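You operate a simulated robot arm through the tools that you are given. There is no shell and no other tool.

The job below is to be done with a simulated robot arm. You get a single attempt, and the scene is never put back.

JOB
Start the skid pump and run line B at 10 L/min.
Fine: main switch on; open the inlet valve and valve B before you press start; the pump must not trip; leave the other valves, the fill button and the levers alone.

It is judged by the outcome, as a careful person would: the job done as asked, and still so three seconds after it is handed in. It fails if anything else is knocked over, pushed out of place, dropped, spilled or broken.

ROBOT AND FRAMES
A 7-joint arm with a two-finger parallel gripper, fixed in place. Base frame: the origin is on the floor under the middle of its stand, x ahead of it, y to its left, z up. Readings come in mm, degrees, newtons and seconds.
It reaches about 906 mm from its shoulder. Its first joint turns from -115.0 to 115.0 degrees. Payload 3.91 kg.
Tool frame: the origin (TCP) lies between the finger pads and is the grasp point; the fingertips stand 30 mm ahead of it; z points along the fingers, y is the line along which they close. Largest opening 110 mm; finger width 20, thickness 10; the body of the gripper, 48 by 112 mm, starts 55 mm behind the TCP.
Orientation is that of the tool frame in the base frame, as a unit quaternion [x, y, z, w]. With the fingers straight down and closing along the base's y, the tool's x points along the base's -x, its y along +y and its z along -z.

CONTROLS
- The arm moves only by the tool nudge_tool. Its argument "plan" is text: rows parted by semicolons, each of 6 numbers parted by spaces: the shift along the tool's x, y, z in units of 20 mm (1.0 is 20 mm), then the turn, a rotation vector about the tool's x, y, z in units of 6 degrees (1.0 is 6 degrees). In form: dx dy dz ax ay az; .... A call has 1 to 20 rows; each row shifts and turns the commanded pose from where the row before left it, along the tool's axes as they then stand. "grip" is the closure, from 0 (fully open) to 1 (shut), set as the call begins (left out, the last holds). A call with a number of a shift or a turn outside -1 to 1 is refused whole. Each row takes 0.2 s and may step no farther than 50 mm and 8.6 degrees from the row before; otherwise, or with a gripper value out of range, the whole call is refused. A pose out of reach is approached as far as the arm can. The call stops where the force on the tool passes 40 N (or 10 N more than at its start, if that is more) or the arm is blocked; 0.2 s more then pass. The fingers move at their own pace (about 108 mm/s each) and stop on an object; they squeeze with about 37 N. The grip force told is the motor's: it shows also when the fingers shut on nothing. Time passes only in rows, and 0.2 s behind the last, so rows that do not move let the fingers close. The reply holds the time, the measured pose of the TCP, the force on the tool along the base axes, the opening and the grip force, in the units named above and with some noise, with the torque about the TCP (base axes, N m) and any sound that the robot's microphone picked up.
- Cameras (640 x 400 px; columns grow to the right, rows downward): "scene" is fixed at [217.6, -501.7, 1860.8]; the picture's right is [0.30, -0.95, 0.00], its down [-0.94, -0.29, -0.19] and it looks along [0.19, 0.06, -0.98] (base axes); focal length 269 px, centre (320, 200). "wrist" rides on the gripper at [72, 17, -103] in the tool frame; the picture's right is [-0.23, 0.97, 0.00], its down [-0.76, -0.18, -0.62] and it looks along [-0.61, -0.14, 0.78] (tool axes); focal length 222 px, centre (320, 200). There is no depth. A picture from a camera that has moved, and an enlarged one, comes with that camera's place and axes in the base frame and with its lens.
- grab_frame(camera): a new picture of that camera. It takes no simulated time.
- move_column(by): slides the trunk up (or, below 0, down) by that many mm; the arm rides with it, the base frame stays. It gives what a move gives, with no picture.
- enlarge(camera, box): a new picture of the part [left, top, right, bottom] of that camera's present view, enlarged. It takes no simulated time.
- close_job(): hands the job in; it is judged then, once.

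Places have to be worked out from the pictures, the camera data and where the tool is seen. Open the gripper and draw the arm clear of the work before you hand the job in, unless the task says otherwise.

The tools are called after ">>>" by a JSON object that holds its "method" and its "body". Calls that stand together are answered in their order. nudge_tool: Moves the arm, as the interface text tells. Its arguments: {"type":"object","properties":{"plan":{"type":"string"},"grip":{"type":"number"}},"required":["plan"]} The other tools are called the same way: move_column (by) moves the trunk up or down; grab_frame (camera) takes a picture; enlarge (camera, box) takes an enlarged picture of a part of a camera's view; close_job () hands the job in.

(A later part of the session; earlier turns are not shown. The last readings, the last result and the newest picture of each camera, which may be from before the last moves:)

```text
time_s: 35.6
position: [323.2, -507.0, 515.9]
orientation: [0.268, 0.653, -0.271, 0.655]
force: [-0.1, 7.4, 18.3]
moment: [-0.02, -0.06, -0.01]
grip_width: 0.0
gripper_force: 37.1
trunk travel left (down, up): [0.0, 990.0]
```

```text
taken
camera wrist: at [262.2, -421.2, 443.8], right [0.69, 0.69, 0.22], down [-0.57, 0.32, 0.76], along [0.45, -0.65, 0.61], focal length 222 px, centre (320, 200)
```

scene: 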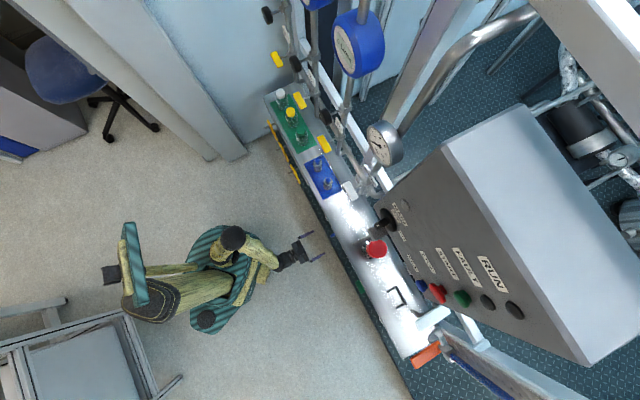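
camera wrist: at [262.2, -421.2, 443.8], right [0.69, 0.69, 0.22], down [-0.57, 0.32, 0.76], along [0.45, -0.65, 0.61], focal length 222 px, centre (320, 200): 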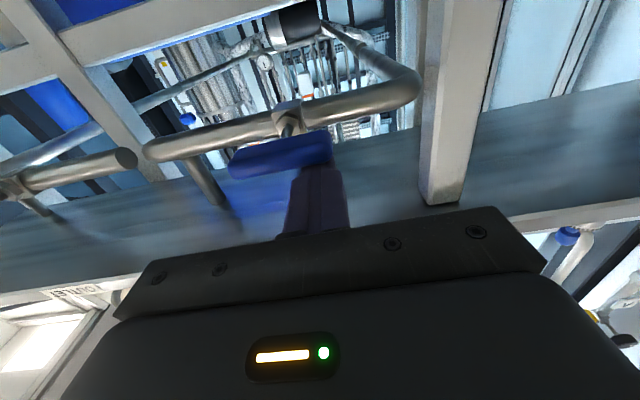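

Force rose to 18 N at a firm stop and the bar now looks parallel to its pipe. One more small press to seat it, then lift off, back away and check.

>>> {"method": "nudge_tool", "body": {"plan": "0.04 0 0 0 0 0; 0 0 0 0 0 0"}}

>>> {"method": "nudge_tool", "body": {"plan": "-0.5 0 0 0 0 0; -0.5 0 0 0 0 0; 0 0 -1 0 0 0; 0 0 -1 0 0 0; 0 0 -1 0 0 0; 0 0 -1 0 0 0"}}

>>> {"method": "enlarge", "body": {"camera": "wrist", "box": [200, 40, 420, 220]}}

>>> {"method": "grab_frame", "body": {"camera": "scene"}}

```text
time_s: 36.2
position: [323.9, -505.9, 515.9]
orientation: [0.269, 0.652, -0.272, 0.655]
force: [3.2, -4.0, 32.3]
moment: [-0.21, -0.14, 0.49]
grip_width: 0.0
gripper_force: 37.4
trunk travel left (down, up): [0.0, 990.0]
```

```text
time_s: 37.6
position: [267.3, -450.9, 532.6]
orientation: [0.271, 0.653, -0.271, 0.653]
force: [-0.2, 0.0, 0.1]
moment: [0.02, 0.0, 0.01]
grip_width: 0.0
gripper_force: 36.9
trunk travel left (down, up): [0.0, 990.0]
```

```text
2.22 times, centred on (310, 130) of wrist
camera zoom: at [205.5, -365.2, 460.0], right [0.69, 0.69, 0.23], down [-0.56, 0.32, 0.76], along [0.45, -0.65, 0.61], focal length 494 px, centre (342, 356)
```

zoom: 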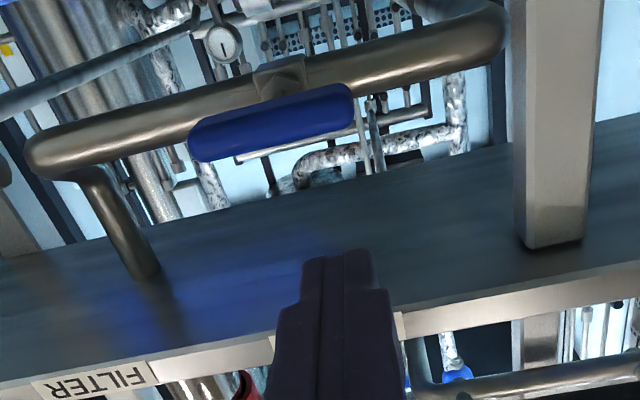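

```text
taken
```

scene: 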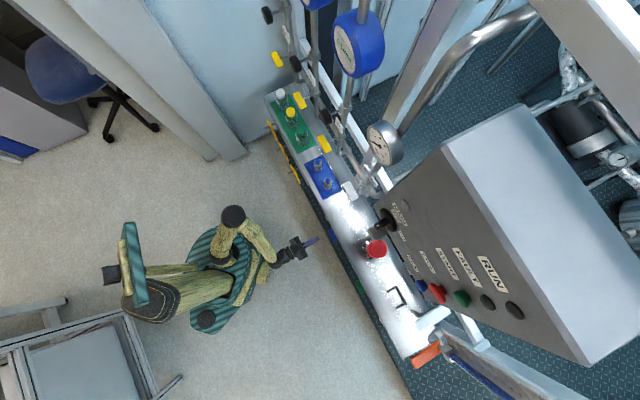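

The INLET handle is now parallel with its pipe, so it is open. Next is line B: I'll raise the trunk to about the valve's height with the tool held clear of the skid.

>>> {"method": "move_column", "body": {"by": 480}}

>>> {"method": "grab_frame", "body": {"camera": "scene"}}

>>> {"method": "grab_frame", "body": {"camera": "wrist"}}

```text
refused: 480 is not a number from -400 to 400
```

```text
taken
```

scene: 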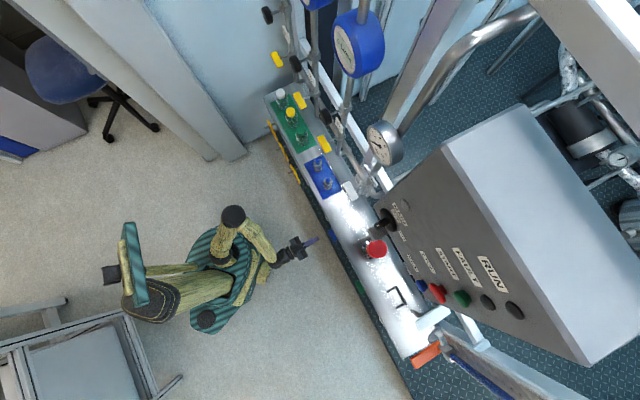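

```text
taken
camera wrist: at [205.5, -365.2, 460.0], right [0.69, 0.69, 0.23], down [-0.56, 0.32, 0.76], along [0.45, -0.65, 0.61], focal length 222 px, centre (320, 200)
```

wrist: 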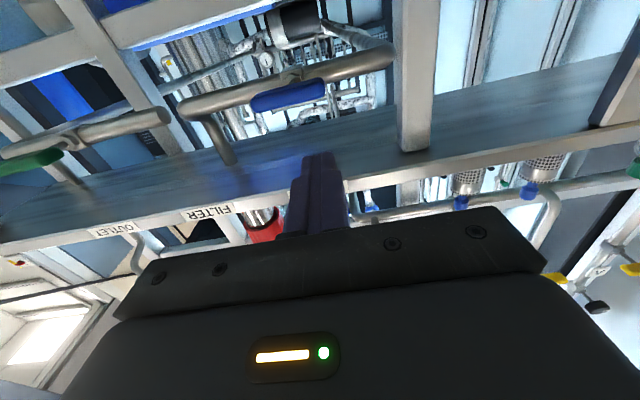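

The trunk move is limited to 400 mm per call, so I'll do it in two steps.

>>> {"method": "move_column", "body": {"by": 400}}

>>> {"method": "move_column", "body": {"by": 80}}

>>> {"method": "grab_frame", "body": {"camera": "scene"}}

>>> {"method": "grab_frame", "body": {"camera": "wrist"}}

```text
time_s: 41.4
position: [267.5, -451.6, 933.0]
orientation: [0.271, 0.654, -0.271, 0.653]
force: [-0.2, -0.5, -1.0]
moment: [0.01, 0.02, 0.0]
grip_width: 0.0
gripper_force: 36.7
trunk travel left (down, up): [-400.0, 590.0]
```

```text
time_s: 42.6
position: [266.7, -450.8, 1011.3]
orientation: [0.271, 0.654, -0.271, 0.653]
force: [0.2, -0.2, 0.5]
moment: [0.0, -0.01, -0.01]
grip_width: 0.0
gripper_force: 37.1
trunk travel left (down, up): [-480.0, 510.0]
```

```text
taken
```

scene: 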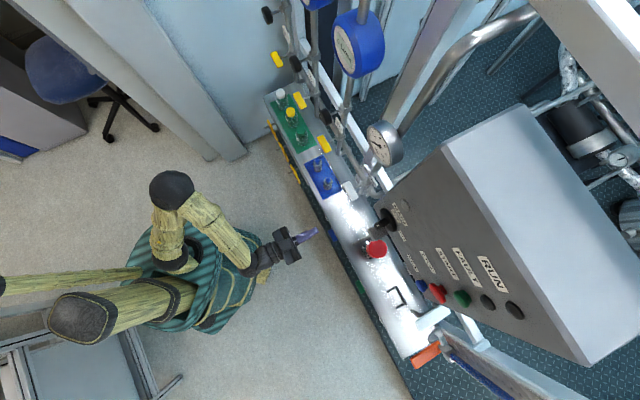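

```text
taken
camera wrist: at [205.5, -365.4, 939.9], right [0.69, 0.69, 0.23], down [-0.56, 0.32, 0.76], along [0.45, -0.65, 0.61], focal length 222 px, centre (320, 200)
```

wrist: 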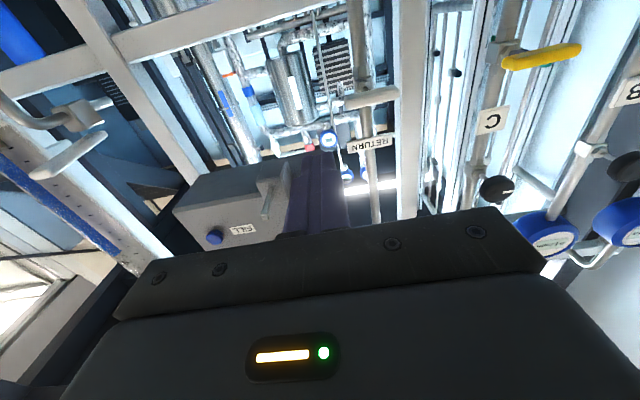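

The way is clear. I'll shift the tool left along the skid toward line B, in two stages, keeping the standoff.

>>> {"method": "nudge_tool", "body": {"plan": "0 1 0 0 0 0; 0 1 0 0 0 0; 0 1 0 0 0 0; 0 1 0 0 0 0; 0 1 0 0 0 0; 0 1 0 0 0 0; 0 1 0 0 0 0; 0 1 0 0 0 0; 0 1 0 0 0 0; 0 1 0 0 0 0; 0 1 0 0 0 0; 0 1 0 0 0 0", "grip": 0.3}}

>>> {"method": "grab_frame", "body": {"camera": "wrist"}}

>>> {"method": "grab_frame", "body": {"camera": "scene"}}

```text
time_s: 45.2
position: [436.4, -279.8, 1010.8]
orientation: [0.27, 0.654, -0.271, 0.652]
force: [-0.5, 0.5, -0.5]
moment: [0.01, -0.03, 0.01]
grip_width: 77.4
gripper_force: 0.0
trunk travel left (down, up): [-480.0, 510.0]
```

```text
taken
camera wrist: at [374.9, -194.1, 938.6], right [0.69, 0.69, 0.23], down [-0.56, 0.32, 0.76], along [0.45, -0.65, 0.61], focal length 222 px, centre (320, 200)
```

wrist: 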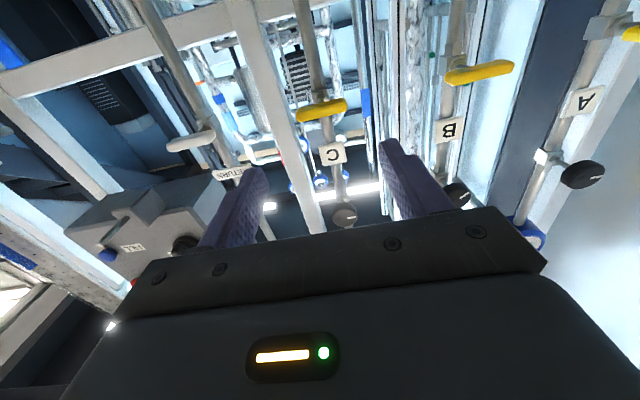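

```text
taken
```

scene: 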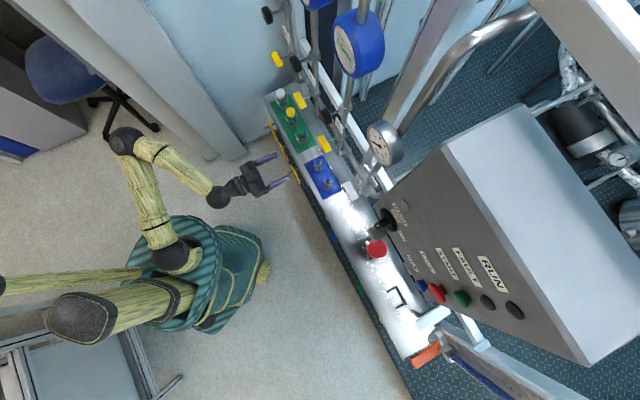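

Line C's handle is straight ahead now, and B is 180 mm further left. I'll continue toward B.

>>> {"method": "nudge_tool", "body": {"plan": "0 1 0 0 0 0; 0 1 0 0 0 0; 0 1 0 0 0 0; 0 1 0 0 0 0; 0 1 0 0 0 0; 0 1 0 0 0 0; 0 1 0 0 0 0; 0 1 0 0 0 0; 0 1 0 0 0 0"}}

>>> {"method": "grab_frame", "body": {"camera": "wrist"}}

>>> {"method": "grab_frame", "body": {"camera": "scene"}}

>>> {"method": "enlarge", "body": {"camera": "wrist", "box": [240, 40, 400, 200]}}

```text
time_s: 47.2
position: [562.4, -154.2, 1010.0]
orientation: [0.271, 0.653, -0.272, 0.652]
force: [0.6, 0.2, -0.5]
moment: [0.01, -0.01, 0.02]
grip_width: 77.5
gripper_force: 0.0
trunk travel left (down, up): [-480.0, 510.0]
```

```text
taken
camera wrist: at [500.5, -69.3, 938.6], right [0.69, 0.69, 0.23], down [-0.56, 0.32, 0.76], along [0.45, -0.65, 0.61], focal length 222 px, centre (320, 200)
```

wrist: 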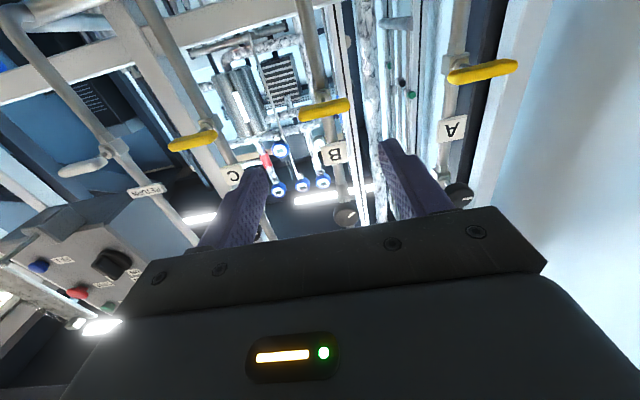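

```text
taken
```

scene: 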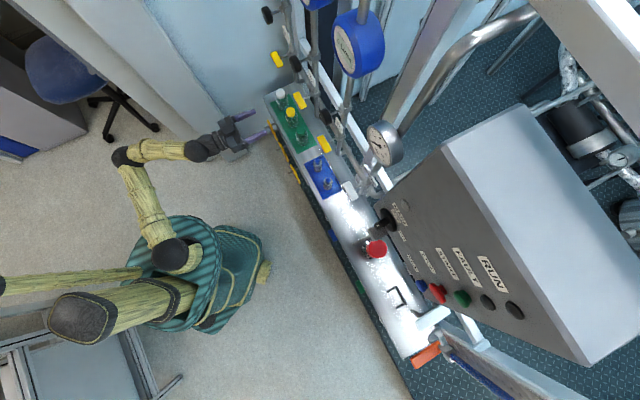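

```text
2.50 times, centred on (320, 120) of wrist
camera zoom: at [500.5, -69.3, 938.6], right [0.69, 0.69, 0.23], down [-0.56, 0.32, 0.76], along [0.45, -0.65, 0.61], focal length 555 px, centre (320, 400)
```

zoom: 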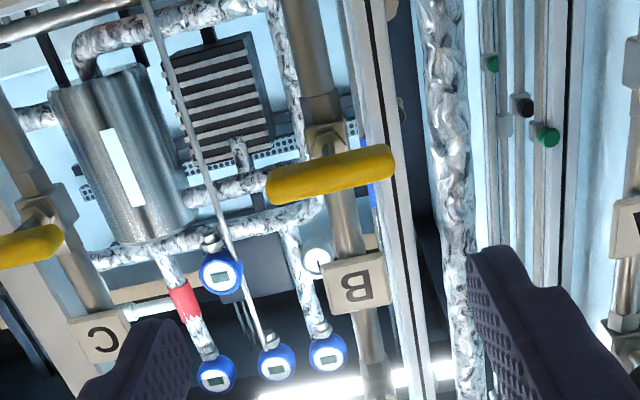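

B's handle is a horizontal bar across its vertical pipe (closed), with its centre at about 685 mm along the approach, 290 mm lateral, z≈1021. I'll roll the gripper +90° here so the fingers close vertically.

>>> {"method": "nudge_tool", "body": {"plan": "0 0 0 0 0 1; 0 0 0 0 0 1; 0 0 0 0 0 1; 0 0 0 0 0 1; 0 0 0 0 0 1; 0 0 0 0 0 1; 0 0 0 0 0 1; 0 0 0 0 0 1; 0 0 0 0 0 1; 0 0 0 0 0 1; 0 0 0 0 0 1; 0 0 0 0 0 1; 0 0 0 0 0 1; 0 0 0 0 0 1; 0 0 0 0 0 1"}}

>>> {"method": "grab_frame", "body": {"camera": "wrist"}}

>>> {"method": "grab_frame", "body": {"camera": "scene"}}

```text
time_s: 50.4
position: [564.9, -153.3, 1010.6]
orientation: [0.654, 0.27, 0.271, 0.652]
force: [-1.5, 0.2, 0.4]
moment: [-0.02, 0.02, -0.02]
grip_width: 77.1
gripper_force: 0.1
trunk travel left (down, up): [-480.0, 510.0]
```

```text
taken
camera wrist: at [542.6, -29.6, 1028.5], right [-0.16, -0.16, 0.97], down [-0.98, -0.1, -0.18], along [0.12, -0.98, -0.14], focal length 222 px, centre (320, 200)
```

wrist: 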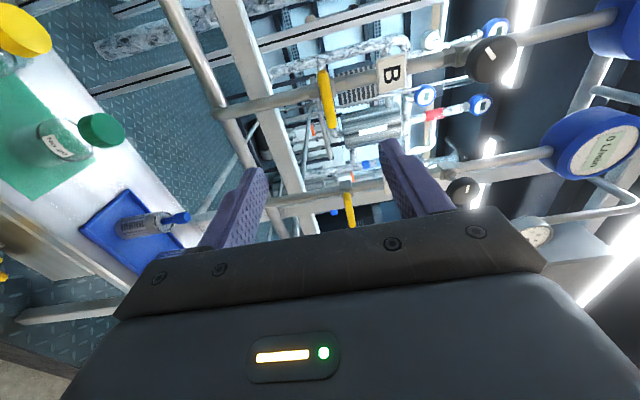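

```text
taken
```

scene: 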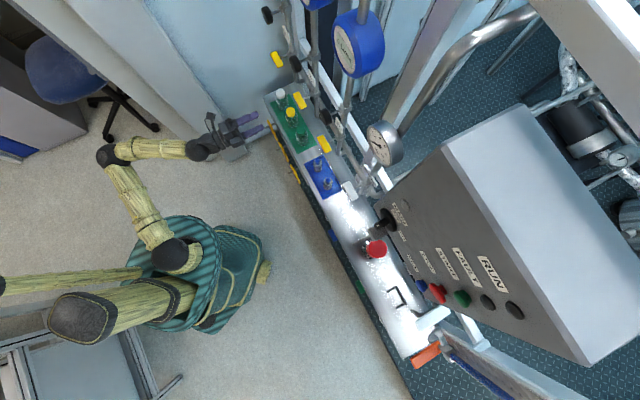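

The +90° roll is fine. I'll enlarge this view to check the B handle and the black knob with its marker.

>>> {"method": "enlarge", "body": {"camera": "wrist", "box": [260, 20, 420, 140]}}

>>> {"method": "enlarge", "body": {"camera": "wrist", "box": [420, 0, 640, 180]}}

```text
3.33 times, centred on (340, 80) of wrist
camera zoom: at [542.6, -29.6, 1028.5], right [-0.16, -0.16, 0.97], down [-0.98, -0.1, -0.18], along [0.12, -0.98, -0.14], focal length 740 px, centre (253, 600)
```

zoom: 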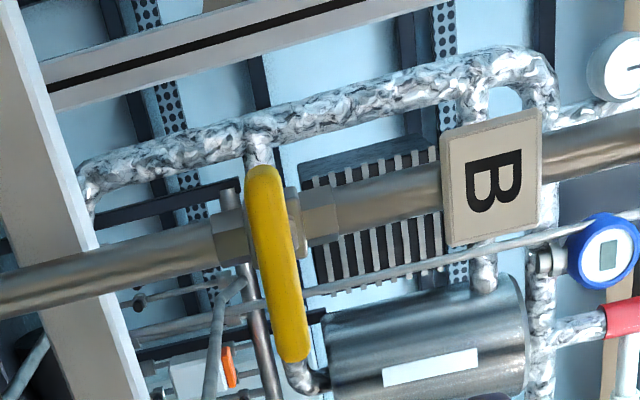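

```text
2.22 times, centred on (530, 90) of wrist
camera zoom: at [542.6, -29.6, 1028.5], right [-0.16, -0.16, 0.97], down [-0.98, -0.1, -0.18], along [0.12, -0.98, -0.14], focal length 494 px, centre (-147, 444)
```

zoom: 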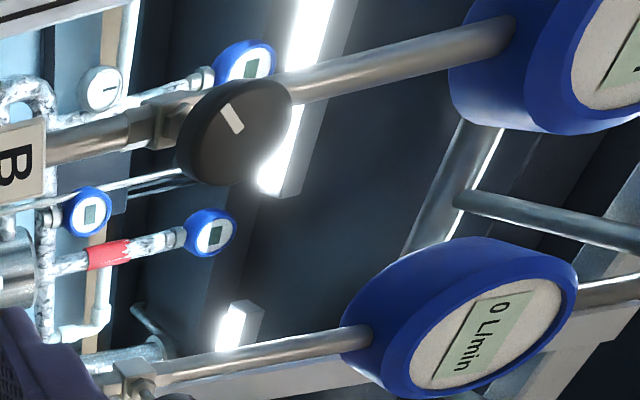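

B's bar centre is confirmed at about (approach 685, lateral 290.5, z 1021.6). I'll advance to within about 50 mm and check alignment.

>>> {"method": "nudge_tool", "body": {"plan": "-0.01 0.11 1 0 0 0; -0.01 0.11 1 0 0 0; -0.01 0.11 1 0 0 0; 0 0.11 1 0 0 0; 0 0.11 1 0 0 0; 0 0 1 0 0 0"}}

>>> {"method": "grab_frame", "body": {"camera": "wrist"}}

```text
time_s: 51.8
position: [648.7, -239.4, 1023.7]
orientation: [0.654, 0.271, 0.27, 0.653]
force: [0.5, -1.6, 0.4]
moment: [0.04, 0.01, 0.01]
grip_width: 77.2
gripper_force: 0.1
trunk travel left (down, up): [-480.0, 510.0]
```

```text
taken
camera wrist: at [627.1, -115.6, 1040.5], right [-0.16, -0.16, 0.97], down [-0.98, -0.1, -0.17], along [0.12, -0.98, -0.14], focal length 222 px, centre (320, 200)
```

wrist: 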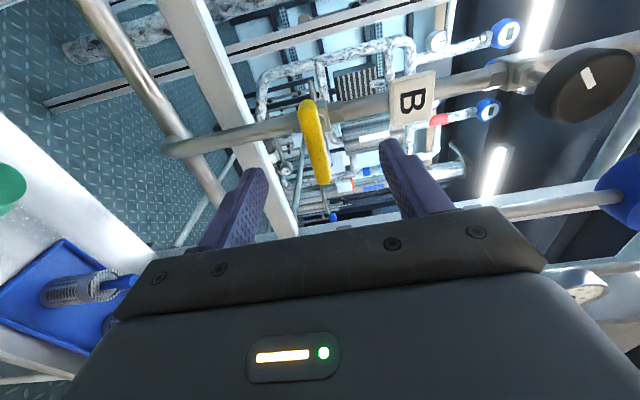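

Alignment looks right. I'll advance the remaining 45 mm so the bar sits between the fingers.

>>> {"method": "nudge_tool", "body": {"plan": "0 -0.03 0.75 0 0 0; 0 0 0.75 0 0 0; 0 0 0.75 0 0 0"}}

>>> {"method": "grab_frame", "body": {"camera": "wrist"}}

```text
time_s: 52.6
position: [682.5, -271.4, 1022.1]
orientation: [0.654, 0.271, 0.269, 0.653]
force: [0.0, 1.1, 0.4]
moment: [0.0, 0.0, 0.02]
grip_width: 76.8
gripper_force: 0.0
trunk travel left (down, up): [-480.0, 510.0]
```

```text
taken
camera wrist: at [658.3, -147.3, 1039.7], right [-0.16, -0.16, 0.97], down [-0.98, -0.1, -0.18], along [0.12, -0.98, -0.14], focal length 222 px, centre (320, 200)
```

wrist: 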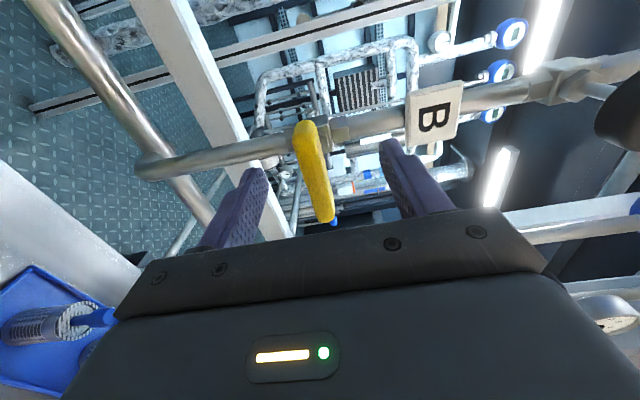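

The bar sits in the same place in the picture as the inlet handle did. I'll close on it.

>>> {"method": "nudge_tool", "body": {"plan": "0 0 0 0 0 0; 0 0 0 0 0 0; 0 0 0 0 0 0; 0 0 0 0 0 0", "grip": 1}}

```text
time_s: 53.6
position: [680.7, -272.4, 1020.1]
orientation: [0.654, 0.272, 0.269, 0.653]
force: [-10.7, 5.2, -19.1]
moment: [-0.46, -0.44, 0.44]
grip_width: 12.9
gripper_force: 44.9
trunk travel left (down, up): [-480.0, 510.0]
```

Gripped, with the force showing about 1 mm too high. I'll relieve that and try a small counter-clockwise turn.

>>> {"method": "nudge_tool", "body": {"plan": "0 -0.05 0 0 0 0; 0 0 0 0 0 -0.5; 0 0 0 0 0 -0.5"}}

```text
time_s: 54.4
position: [680.7, -272.1, 1019.6]
orientation: [0.638, 0.305, 0.234, 0.667]
force: [-10.3, 3.1, -17.3]
moment: [-0.25, -0.24, 0.53]
grip_width: 12.8
gripper_force: 45.2
trunk travel left (down, up): [-480.0, 510.0]
```

Again no resisting torque, so counter-clockwise seems free. I'll continue and check visually.

>>> {"method": "nudge_tool", "body": {"plan": "-0.01 -0.04 -0.02 0 0 -0.8; 0 0 0 0 0 -0.8; 0 0 0 0 0 -0.8"}}

>>> {"method": "grab_frame", "body": {"camera": "wrist"}}

```text
time_s: 55.2
position: [680.7, -271.6, 1019.6]
orientation: [0.594, 0.383, 0.148, 0.692]
force: [7.8, -4.9, 0.2]
moment: [-0.24, -0.22, -0.76]
grip_width: 12.9
gripper_force: 44.3
trunk travel left (down, up): [-480.0, 510.0]
```

```text
taken
camera wrist: at [659.4, -146.4, 1011.3], right [0.09, 0.09, 0.99], down [-0.99, -0.11, 0.1], along [0.12, -0.99, 0.08], focal length 222 px, centre (320, 200)
```

wrist: 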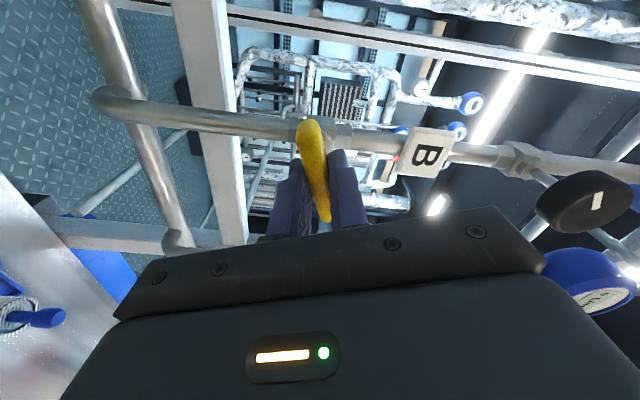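

The yellow bar follows the gripper. I'll keep turning in stages.

>>> {"method": "nudge_tool", "body": {"plan": "0 0 0 0 0 -0.8; 0 0 0 0 0 -0.8; 0 0 0 0 0 -0.8; 0 0 0 0 0 -0.8"}}

```text
time_s: 56.4
position: [680.6, -270.6, 1021.4]
orientation: [0.521, 0.476, 0.033, 0.707]
force: [10.1, -10.4, 7.8]
moment: [0.74, 0.77, 0.42]
grip_width: 12.9
gripper_force: 44.8
trunk travel left (down, up): [-480.0, 510.0]
stopped in row 4: the force on the tool passed its limit at 41 N (the readings are from after the stop); the commanded pose is now the measured one
```

About 40° turned; a brief force peak stopped it and has since relaxed. I'll relieve the axial pull and continue in smaller steps.

>>> {"method": "nudge_tool", "body": {"plan": "-0.02 0 0.03 0 0 0; 0 0 0 0 0 -0.6; 0 0 0 0 0 -0.6"}}

```text
time_s: 57.2
position: [680.2, -272.0, 1021.2]
orientation: [0.492, 0.509, -0.013, 0.707]
force: [5.1, -2.5, -8.1]
moment: [-0.71, -0.74, -0.83]
grip_width: 12.9
gripper_force: 45.1
trunk travel left (down, up): [-480.0, 510.0]
```

>>> {"method": "nudge_tool", "body": {"plan": "0.02 0 0 0 0 -0.6; 0 0 0 0 0 -0.6; 0 0 0 0 0 -0.6"}}

```text
time_s: 58.0
position: [680.7, -271.0, 1021.4]
orientation: [0.44, 0.553, -0.077, 0.703]
force: [0.4, -2.0, -3.6]
moment: [0.95, 0.94, 0.57]
grip_width: 13.2
gripper_force: 45.0
trunk travel left (down, up): [-480.0, 510.0]
```

Turned about 58° with low forces. Continuing.

>>> {"method": "nudge_tool", "body": {"plan": "0 0 0 0 0 -0.6; 0 0 0 0 0 -0.6; 0 0 0 0 0 -0.6"}}

```text
time_s: 58.8
position: [681.4, -270.9, 1021.6]
orientation: [0.386, 0.591, -0.145, 0.693]
force: [9.8, -8.1, 3.2]
moment: [0.47, 0.51, 0.15]
grip_width: 13.0
gripper_force: 44.7
trunk travel left (down, up): [-480.0, 510.0]
```

>>> {"method": "nudge_tool", "body": {"plan": "0 0 0.02 0 0 -0.6; 0 0 0 0 0 -0.6; 0 0 0 0 0 -0.6"}}

```text
time_s: 59.6
position: [680.8, -272.5, 1020.5]
orientation: [0.329, 0.625, -0.209, 0.676]
force: [7.2, 0.1, 0.2]
moment: [-0.38, -0.4, -0.33]
grip_width: 13.1
gripper_force: 44.8
trunk travel left (down, up): [-480.0, 510.0]
```

About 11° remain. I'll finish the quarter turn.

>>> {"method": "nudge_tool", "body": {"plan": "0 0 0 0 0 -0.6; 0 0 0 0 0 -0.6; 0 0 0 0 0 -0.5; 0 0 0 0 0 0"}}

>>> {"method": "grab_frame", "body": {"camera": "wrist"}}

```text
time_s: 60.6
position: [681.8, -271.7, 1020.7]
orientation: [0.272, 0.652, -0.27, 0.654]
force: [14.9, -3.2, 11.3]
moment: [0.68, 0.69, -0.1]
grip_width: 13.0
gripper_force: 44.5
trunk travel left (down, up): [-480.0, 510.0]
```

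```text
taken
camera wrist: at [620.3, -185.6, 949.1], right [0.69, 0.69, 0.23], down [-0.57, 0.31, 0.76], along [0.45, -0.65, 0.61], focal length 222 px, centre (320, 200)
```

wrist: 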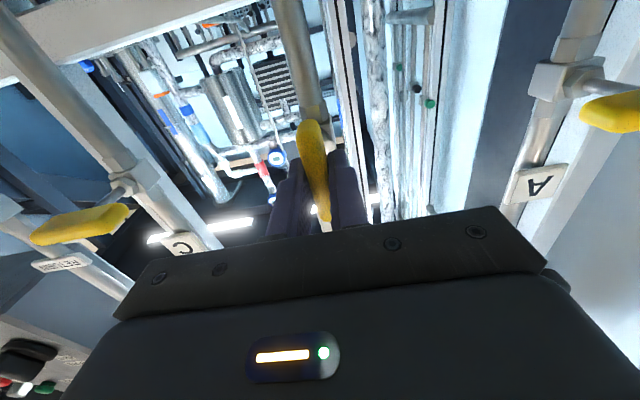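

The bar is now vertical, parallel with the pipe. I'll give a tiny extra turn to feel for the stop, then release.

>>> {"method": "nudge_tool", "body": {"plan": "0 0 0 0 0 -0.4; 0 0 0 0 0 0"}}

```text
time_s: 61.2
position: [680.0, -271.6, 1020.9]
orientation: [0.259, 0.657, -0.281, 0.65]
force: [13.3, 1.3, 9.9]
moment: [0.65, -0.91, 0.11]
grip_width: 12.8
gripper_force: 44.7
trunk travel left (down, up): [-480.0, 510.0]
```

A torque of about 1.1 N·m about the stem shows the stop is reached, so valve B is fully open. I'll release and back straight off.

>>> {"method": "nudge_tool", "body": {"plan": "0 0 0 0 0 0; 0 0 0 0 0 0; 0 0 0 0 0 0", "grip": 0.5}}

>>> {"method": "nudge_tool", "body": {"plan": "0 0 -1 0 0 0; 0 0 -1 0 0 0; 0 0 -1 0 0 0; 0 0 -1 0 0 0; 0 0 -1 0 0 0; 0 0 -1 0 0 0.4"}}

>>> {"method": "grab_frame", "body": {"camera": "wrist"}}

>>> {"method": "enlarge", "body": {"camera": "wrist", "box": [220, 40, 420, 240]}}

```text
time_s: 62.0
position: [680.2, -272.0, 1020.1]
orientation: [0.259, 0.657, -0.282, 0.649]
force: [-0.1, -0.4, -0.1]
moment: [0.01, 0.0, 0.01]
grip_width: 54.9
gripper_force: 0.0
trunk travel left (down, up): [-480.0, 510.0]
```

```text
time_s: 63.4
position: [595.5, -186.9, 1020.3]
orientation: [0.274, 0.651, -0.268, 0.655]
force: [-0.1, 0.1, 0.2]
moment: [0.02, 0.01, 0.02]
grip_width: 55.0
gripper_force: 0.0
trunk travel left (down, up): [-480.0, 510.0]
```

```text
taken
camera wrist: at [535.6, -101.3, 948.9], right [0.69, 0.69, 0.24], down [-0.57, 0.31, 0.76], along [0.45, -0.66, 0.61], focal length 222 px, centre (320, 200)
```

wrist: 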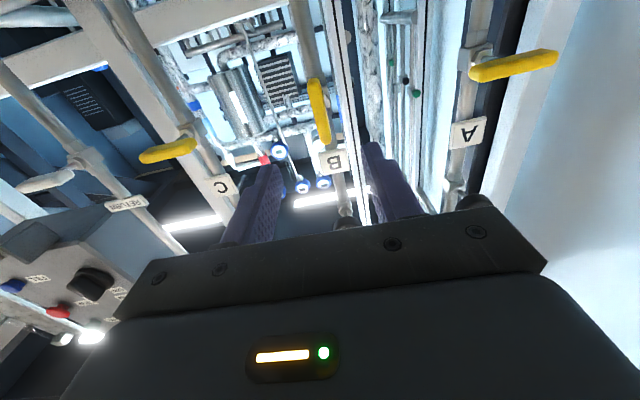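

```text
2.00 times, centred on (320, 140) of wrist
camera zoom: at [535.6, -101.3, 948.9], right [0.69, 0.69, 0.24], down [-0.57, 0.31, 0.76], along [0.45, -0.66, 0.61], focal length 444 px, centre (320, 320)
```

zoom: 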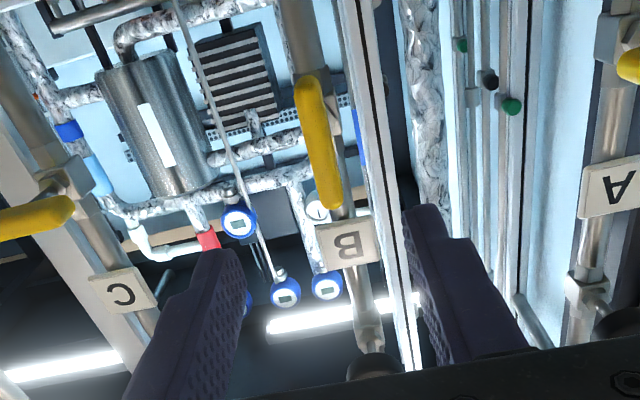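

Valve B's handle is parallel with its pipe. Next I'll raise the trunk to look at B's black flow knob from the front before starting anything.

>>> {"method": "move_column", "body": {"by": 190}}

>>> {"method": "grab_frame", "body": {"camera": "wrist"}}

>>> {"method": "enlarge", "body": {"camera": "wrist", "box": [220, 40, 420, 220]}}

>>> {"method": "grab_frame", "body": {"camera": "scene"}}

```text
time_s: 65.5
position: [596.6, -187.3, 1210.9]
orientation: [0.272, 0.652, -0.267, 0.656]
force: [0.1, -0.3, 0.2]
moment: [-0.01, 0.03, 0.01]
grip_width: 54.9
gripper_force: 0.1
trunk travel left (down, up): [-670.0, 320.0]
```

```text
taken
camera wrist: at [536.0, -101.3, 1138.8], right [0.69, 0.69, 0.23], down [-0.57, 0.31, 0.76], along [0.45, -0.66, 0.61], focal length 222 px, centre (320, 200)
```

wrist: 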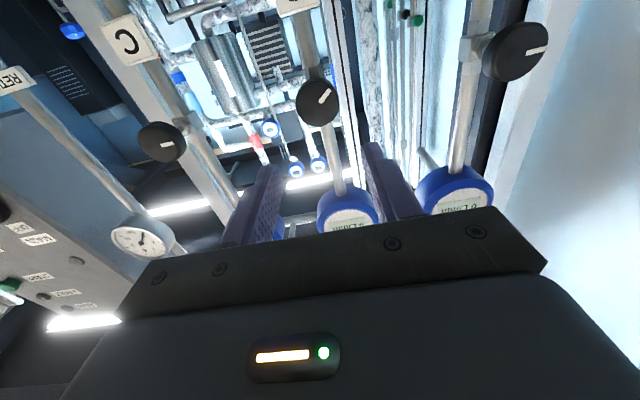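

```text
2.22 times, centred on (320, 130) of wrist
camera zoom: at [536.0, -101.3, 1138.8], right [0.69, 0.69, 0.23], down [-0.57, 0.31, 0.76], along [0.45, -0.66, 0.61], focal length 494 px, centre (320, 356)
```

zoom: 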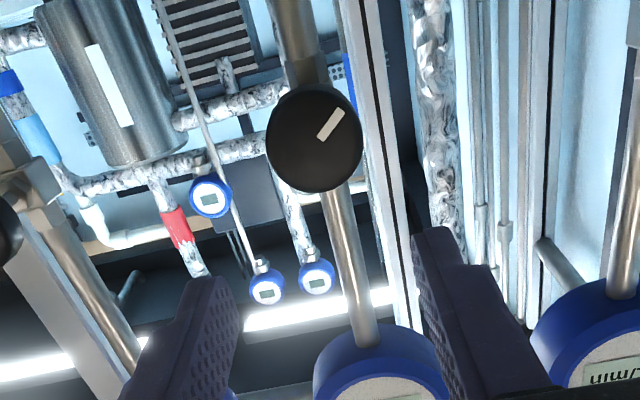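

```text
taken
```

scene: 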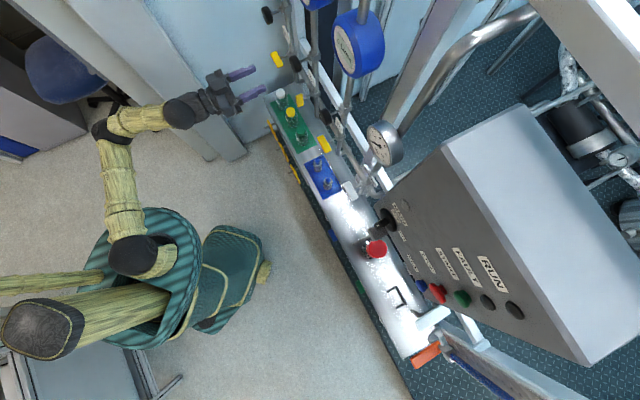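

The knob's white marker points down-left as seen from the front; I'll leave it until the pump runs and the display can be read. Now I'll back off slightly and travel right along the skid toward the main switch.

>>> {"method": "nudge_tool", "body": {"plan": "0 -1 -1 0 0 0; 0 -1 -0.7 0 0 0; 0 -1 0 0 0 0; 0 -1 0 0 0 0; 0 -1 0 0 0 0; 0 -1 0 0 0 0; 0 -1 0 0 0 0; 0 -1 0 0 0 0; 0 -1 0 0 0 0; 0 -1 0 0 0 0; 0 -1 0 0 0 0; 0 -1 0 0 0 0; 0 -1 0 0 0 0; 0 -1 0 0 0 0; 0 -1 0 0 0 0; 0 -1 0 0 0 0; 0 -1 0 0 0 0; 0 -1 0 0 0 0"}}

>>> {"method": "grab_frame", "body": {"camera": "scene"}}

>>> {"method": "grab_frame", "body": {"camera": "wrist"}}

```text
time_s: 69.3
position: [316.4, -417.6, 1206.5]
orientation: [0.273, 0.651, -0.268, 0.656]
force: [0.6, 1.0, -0.1]
moment: [-0.01, 0.0, 0.01]
grip_width: 54.7
gripper_force: 0.1
trunk travel left (down, up): [-670.0, 320.0]
```

```text
taken
```

scene: 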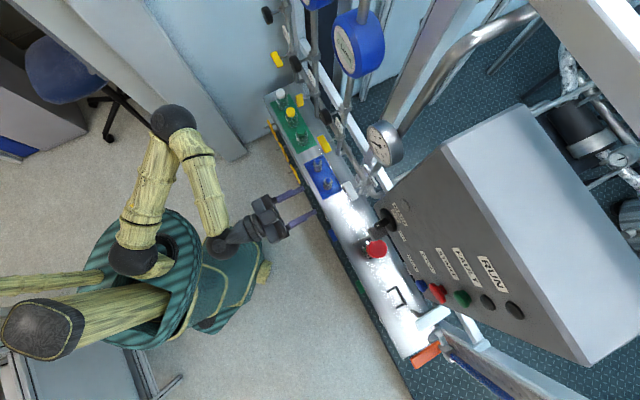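

```text
taken
camera wrist: at [256.2, -331.0, 1135.2], right [0.69, 0.69, 0.24], down [-0.57, 0.31, 0.76], along [0.45, -0.66, 0.61], focal length 222 px, centre (320, 200)
```

wrist: 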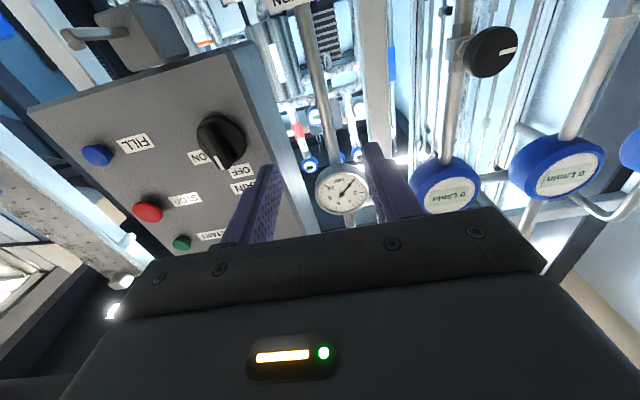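

The main switch is in view: its pointer is at OFF, with ON on its right. I'll move further right until it is straight ahead.

>>> {"method": "nudge_tool", "body": {"plan": "0 -1 0 0 0 -0.09; 0 -1 0 0 0 0; 0 -1 0 0 0 0; 0 -1 0 0 0 0; 0 -1 0 0 0 0; 0 -1 0 0 0 0; 0 -0.5 0 0 0 0"}}

>>> {"method": "grab_frame", "body": {"camera": "wrist"}}

>>> {"method": "enlarge", "body": {"camera": "wrist", "box": [220, 40, 420, 220]}}

```text
time_s: 70.9
position: [226.2, -510.2, 1207.0]
orientation: [0.27, 0.653, -0.271, 0.654]
force: [-0.5, 0.1, 0.6]
moment: [0.0, 0.0, 0.0]
grip_width: 54.9
gripper_force: 0.1
trunk travel left (down, up): [-670.0, 320.0]
```

```text
taken
camera wrist: at [165.0, -424.4, 1134.7], right [0.69, 0.69, 0.23], down [-0.57, 0.32, 0.76], along [0.45, -0.65, 0.61], focal length 222 px, centre (320, 200)
```

wrist: 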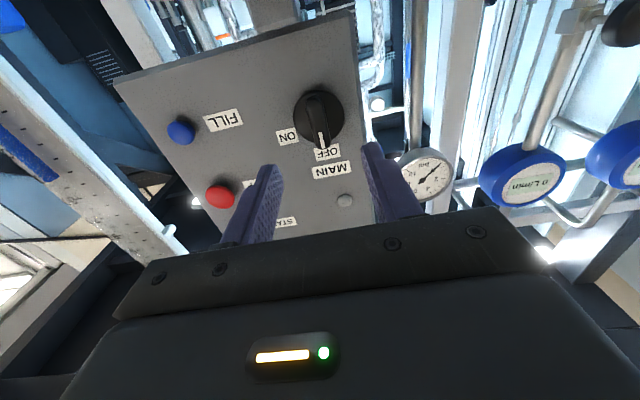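

```text
2.22 times, centred on (320, 130) of wrist
camera zoom: at [165.0, -424.4, 1134.7], right [0.69, 0.69, 0.23], down [-0.57, 0.32, 0.76], along [0.45, -0.65, 0.61], focal length 494 px, centre (320, 356)
```

zoom: 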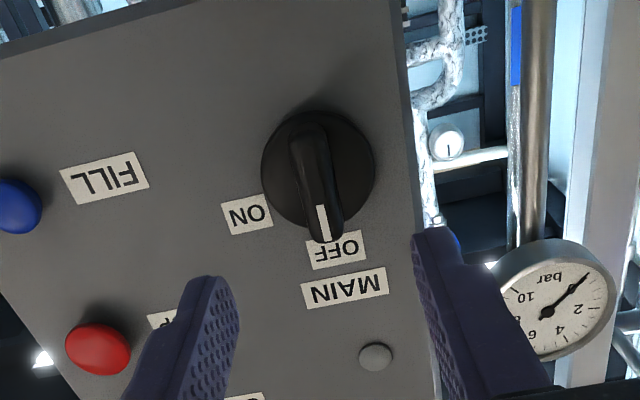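

The switch disc is at about (approach 685, lateral -204, z 1219), pointer up at OFF with ON to the right, so it turns clockwise. I'll close in to about 40 mm short of gripping and re-check.

>>> {"method": "nudge_tool", "body": {"plan": "-0.15 -0.04 0.9 0 0 0; -0.15 -0.04 0.9 0 0 0; -0.15 -0.04 0.9 0 0 0; -0.15 -0.04 0.9 0 0 0; 0 0 0.9 0 0 0"}}

>>> {"method": "grab_frame", "body": {"camera": "wrist"}}

>>> {"method": "enlarge", "body": {"camera": "wrist", "box": [220, 60, 420, 240]}}

```text
time_s: 72.1
position: [287.1, -573.6, 1220.4]
orientation: [0.27, 0.653, -0.271, 0.654]
force: [-0.4, -0.4, -0.6]
moment: [-0.01, 0.03, 0.02]
grip_width: 55.0
gripper_force: 0.1
trunk travel left (down, up): [-670.0, 320.0]
```

```text
taken
camera wrist: at [226.9, -488.8, 1147.4], right [0.69, 0.69, 0.23], down [-0.57, 0.32, 0.76], along [0.45, -0.65, 0.61], focal length 222 px, centre (320, 200)
```

wrist: 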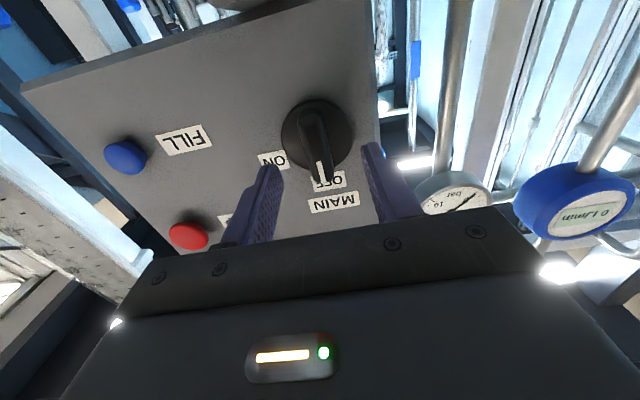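

```text
2.22 times, centred on (320, 150) of wrist
camera zoom: at [226.9, -488.8, 1147.4], right [0.69, 0.69, 0.23], down [-0.57, 0.32, 0.76], along [0.45, -0.65, 0.61], focal length 494 px, centre (320, 311)
```

zoom: 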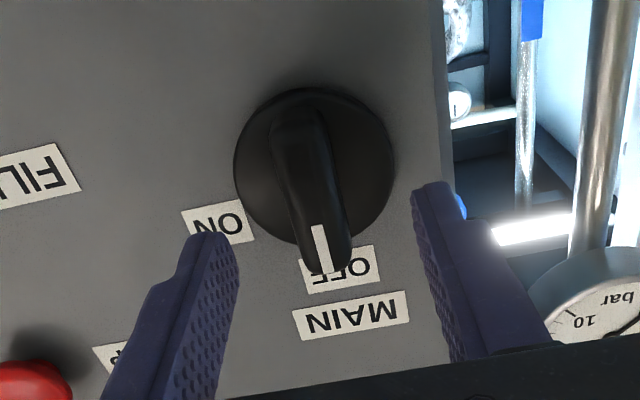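

The switch handle is about 12 mm wide, vertical, protruding roughly 20 mm from its disc. I'll advance 37 mm so the fingertips straddle it without touching the disc, then close.

>>> {"method": "nudge_tool", "body": {"plan": "0 -0.035 0.62 0 0 0; 0 -0.035 0.62 0 0 0; 0 0 0.62 0 0 0"}}

>>> {"method": "enlarge", "body": {"camera": "wrist", "box": [220, 80, 420, 240]}}

```text
time_s: 72.9
position: [312.4, -604.0, 1219.0]
orientation: [0.271, 0.652, -0.272, 0.654]
force: [-0.1, 0.2, -0.6]
moment: [0.0, -0.01, 0.02]
grip_width: 55.1
gripper_force: 0.1
trunk travel left (down, up): [-670.0, 320.0]
```

```text
2.50 times, centred on (320, 160) of wrist
camera zoom: at [251.4, -518.4, 1146.7], right [0.69, 0.69, 0.23], down [-0.57, 0.32, 0.76], along [0.45, -0.65, 0.61], focal length 555 px, centre (320, 300)
```

zoom: 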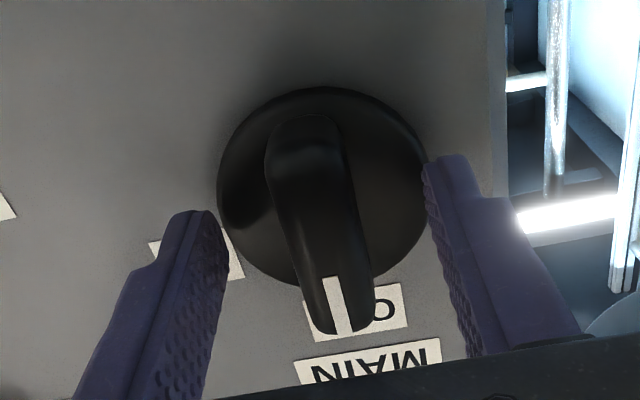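

The handle lies between the fingertips. I'll close gently on it.

>>> {"method": "nudge_tool", "body": {"plan": "0 0.06 0 0 0 0; 0 0 0 0 0 0; 0 0 0 0 0 0; 0 0 0 0 0 0", "grip": 1}}

>>> {"method": "enlarge", "body": {"camera": "wrist", "box": [220, 80, 420, 240]}}

```text
time_s: 73.9
position: [314.1, -602.9, 1219.0]
orientation: [0.27, 0.652, -0.272, 0.654]
force: [-0.9, -6.3, 4.3]
moment: [0.57, 0.57, -0.19]
grip_width: 18.8
gripper_force: 45.2
trunk travel left (down, up): [-670.0, 320.0]
```

```text
2.50 times, centred on (320, 160) of wrist
camera zoom: at [252.0, -517.8, 1146.6], right [0.69, 0.69, 0.23], down [-0.57, 0.32, 0.76], along [0.45, -0.65, 0.61], focal length 555 px, centre (320, 300)
```

zoom: 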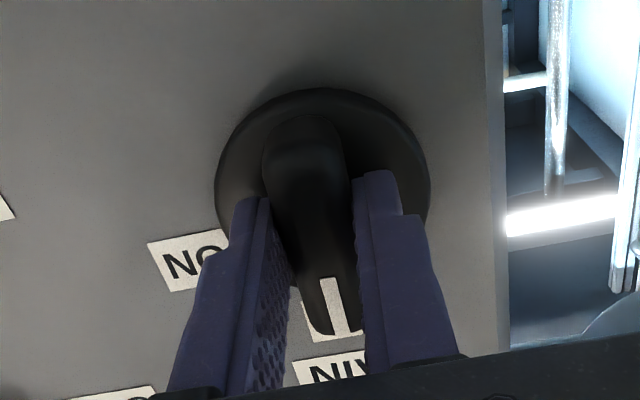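

Gripped at 19 mm. I'll turn clockwise in stages, watching the torque.

>>> {"method": "nudge_tool", "body": {"plan": "0 0 0 0 0 0.6; 0 0 0 0 0 0.6; 0 0 0 0 0 0.6"}}

```text
time_s: 74.7
position: [313.5, -603.1, 1218.3]
orientation: [0.331, 0.624, -0.208, 0.677]
force: [-3.9, 1.1, -4.7]
moment: [-0.92, -0.96, -0.3]
grip_width: 18.7
gripper_force: 45.0
trunk travel left (down, up): [-670.0, 320.0]
```

>>> {"method": "nudge_tool", "body": {"plan": "0 0 0 0 0 0.6; 0 0 0 0 0 0.6; 0 0 0 0 0 0.6; 0 0 0 0 0 0.6"}}

>>> {"method": "grab_frame", "body": {"camera": "wrist"}}

```text
time_s: 75.7
position: [314.8, -601.7, 1219.5]
orientation: [0.405, 0.579, -0.12, 0.697]
force: [-3.3, 5.7, -6.8]
moment: [0.82, 0.79, 0.49]
grip_width: 18.8
gripper_force: 45.2
trunk travel left (down, up): [-670.0, 320.0]
```

```text
taken
camera wrist: at [273.3, -496.2, 1161.3], right [0.55, 0.56, 0.62], down [-0.78, 0.1, 0.61], along [0.28, -0.83, 0.49], focal length 222 px, centre (320, 200)
```

wrist: 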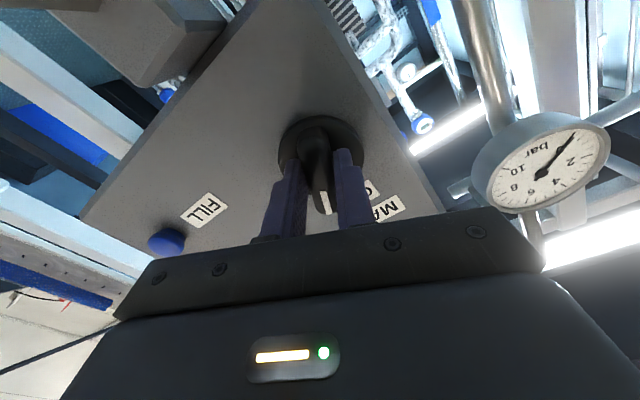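

The switch follows (about 25°). Continuing.

>>> {"method": "nudge_tool", "body": {"plan": "0 0 0 0 0 0.6; 0 0 0 0 0 0.6; 0 0 0 0 0 0.6; 0 0 0 0 0 0.6"}}

>>> {"method": "nudge_tool", "body": {"plan": "0 0 0 0 0 0.5; 0 0 0 0 0 0.5; 0 0 0 0 0 0.5"}}

```text
time_s: 76.7
position: [315.0, -600.5, 1219.2]
orientation: [0.476, 0.523, -0.033, 0.706]
force: [3.4, 2.0, -14.2]
moment: [-0.25, -0.26, -0.56]
grip_width: 18.5
gripper_force: 45.2
trunk travel left (down, up): [-670.0, 320.0]
```

```text
time_s: 77.5
position: [314.3, -599.9, 1219.4]
orientation: [0.514, 0.484, 0.022, 0.707]
force: [0.5, 8.2, -13.0]
moment: [0.43, 0.41, 0.44]
grip_width: 18.8
gripper_force: 45.3
trunk travel left (down, up): [-670.0, 320.0]
```

About 49° turned with no resisting torque. Continuing carefully.

>>> {"method": "nudge_tool", "body": {"plan": "0.03 -0.01 0 0 0 0.5; 0 0 0 0 0 0.5; 0 0 0 0 0 0.5"}}

>>> {"method": "nudge_tool", "body": {"plan": "0 0 0 0 0 0.5; 0 0 0 0 0 0.5"}}

>>> {"method": "grab_frame", "body": {"camera": "wrist"}}

```text
time_s: 78.3
position: [314.6, -600.6, 1220.1]
orientation: [0.551, 0.441, 0.078, 0.704]
force: [1.1, 2.6, -5.7]
moment: [0.68, 0.68, 0.63]
grip_width: 18.9
gripper_force: 44.9
trunk travel left (down, up): [-670.0, 320.0]
```

```text
time_s: 78.9
position: [314.1, -600.7, 1220.4]
orientation: [0.572, 0.413, 0.115, 0.7]
force: [6.5, 4.7, -4.1]
moment: [-0.24, -0.24, -1.24]
grip_width: 19.0
gripper_force: 45.3
trunk travel left (down, up): [-670.0, 320.0]
```

```text
taken
camera wrist: at [292.9, -476.6, 1203.7], right [0.16, 0.16, 0.97], down [-0.98, -0.1, 0.18], along [0.12, -0.98, 0.15], focal length 222 px, centre (320, 200)
```

wrist: 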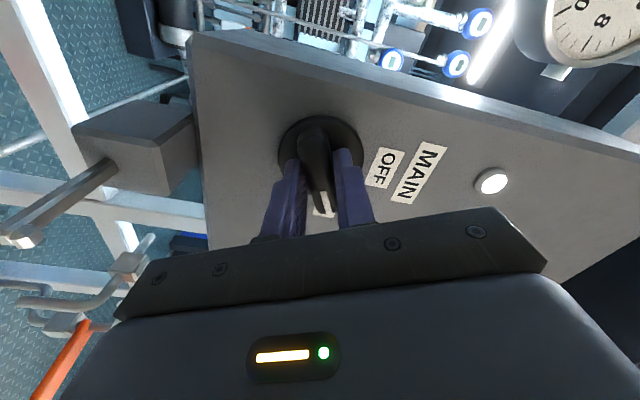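

The white lamp beside MAIN has lit, so the switch has made contact. I'll continue to its stop so that it is fully at ON.

>>> {"method": "nudge_tool", "body": {"plan": "0 0 0 0 0 0.5; 0 0 0 0 0 0.5"}}

>>> {"method": "nudge_tool", "body": {"plan": "0 0 0 0 0 0.5; 0 0 0 0 0 0.3"}}

```text
time_s: 79.5
position: [315.3, -601.0, 1221.3]
orientation: [0.594, 0.382, 0.15, 0.692]
force: [6.7, 4.0, -0.7]
moment: [0.03, 0.05, -1.05]
grip_width: 19.2
gripper_force: 45.5
trunk travel left (down, up): [-670.0, 320.0]
```

```text
time_s: 80.1
position: [315.0, -599.5, 1221.5]
orientation: [0.608, 0.357, 0.18, 0.686]
force: [7.0, -0.4, 7.1]
moment: [0.41, 0.46, 0.16]
grip_width: 19.0
gripper_force: 44.8
trunk travel left (down, up): [-670.0, 320.0]
```

At 74° there is still no stop. I'll continue to 90°.

>>> {"method": "nudge_tool", "body": {"plan": "0 0 0 0 0 0.5; 0 0 0 0 0 0.5; 0 0 0 0 0 0.5"}}

>>> {"method": "nudge_tool", "body": {"plan": "0 0 0 0 0 0.5; 0 0 0 0 0 0.5; 0 0 0 0 0 0.3"}}

>>> {"method": "grab_frame", "body": {"camera": "wrist"}}

```text
time_s: 80.9
position: [314.3, -601.3, 1221.1]
orientation: [0.634, 0.307, 0.234, 0.67]
force: [11.3, -6.0, 22.2]
moment: [0.2, 0.33, -0.31]
grip_width: 19.1
gripper_force: 45.1
trunk travel left (down, up): [-670.0, 320.0]
```

```text
time_s: 81.7
position: [314.8, -601.1, 1222.6]
orientation: [0.653, 0.265, 0.277, 0.653]
force: [10.5, -8.4, 27.7]
moment: [-0.35, 0.96, -0.75]
grip_width: 18.7
gripper_force: 44.8
trunk travel left (down, up): [-670.0, 320.0]
```

```text
taken
camera wrist: at [292.7, -476.4, 1239.6], right [-0.18, -0.17, 0.97], down [-0.98, -0.1, -0.19], along [0.13, -0.98, -0.15], focal length 222 px, centre (320, 200)
```

wrist: 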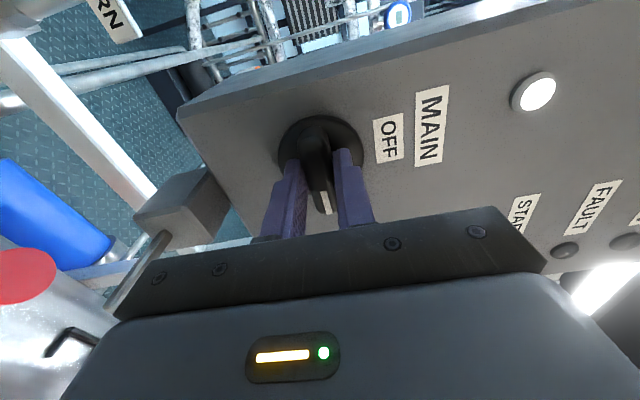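

The stop is reached at about 90° (torque about -0.9 N·m) and the main lamp is lit. I'll release and back off.

>>> {"method": "nudge_tool", "body": {"plan": "0 0 0 0 0 0; 0 0 0 0 0 0; 0 0 0 0 0 0", "grip": 0.5}}

>>> {"method": "nudge_tool", "body": {"plan": "0 0 -1 0 0 0; 0 0 -1 0 0 0; 0 0 -1 0 0 0; 0 0 -1 0 0 0; 0 0 -1 0 0 0"}}

>>> {"method": "grab_frame", "body": {"camera": "wrist"}}

>>> {"method": "grab_frame", "body": {"camera": "scene"}}

```text
time_s: 82.5
position: [314.7, -601.2, 1218.5]
orientation: [0.655, 0.264, 0.277, 0.651]
force: [0.2, -0.3, -0.1]
moment: [-0.01, 0.01, 0.0]
grip_width: 54.8
gripper_force: 0.0
trunk travel left (down, up): [-670.0, 320.0]
```

```text
time_s: 83.7
position: [241.4, -531.4, 1217.9]
orientation: [0.655, 0.264, 0.277, 0.652]
force: [0.5, -0.4, -0.6]
moment: [0.01, 0.0, -0.02]
grip_width: 54.9
gripper_force: 0.0
trunk travel left (down, up): [-670.0, 320.0]
```

```text
taken
camera wrist: at [219.3, -407.2, 1237.2], right [-0.18, -0.17, 0.97], down [-0.98, -0.1, -0.19], along [0.13, -0.98, -0.15], focal length 222 px, centre (320, 200)
```

wrist: 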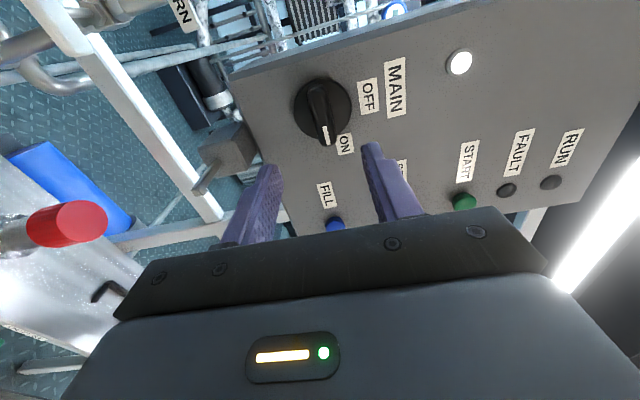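

```text
taken
```

scene: 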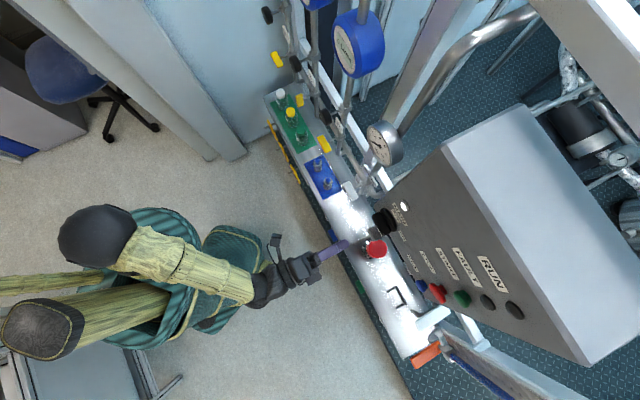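

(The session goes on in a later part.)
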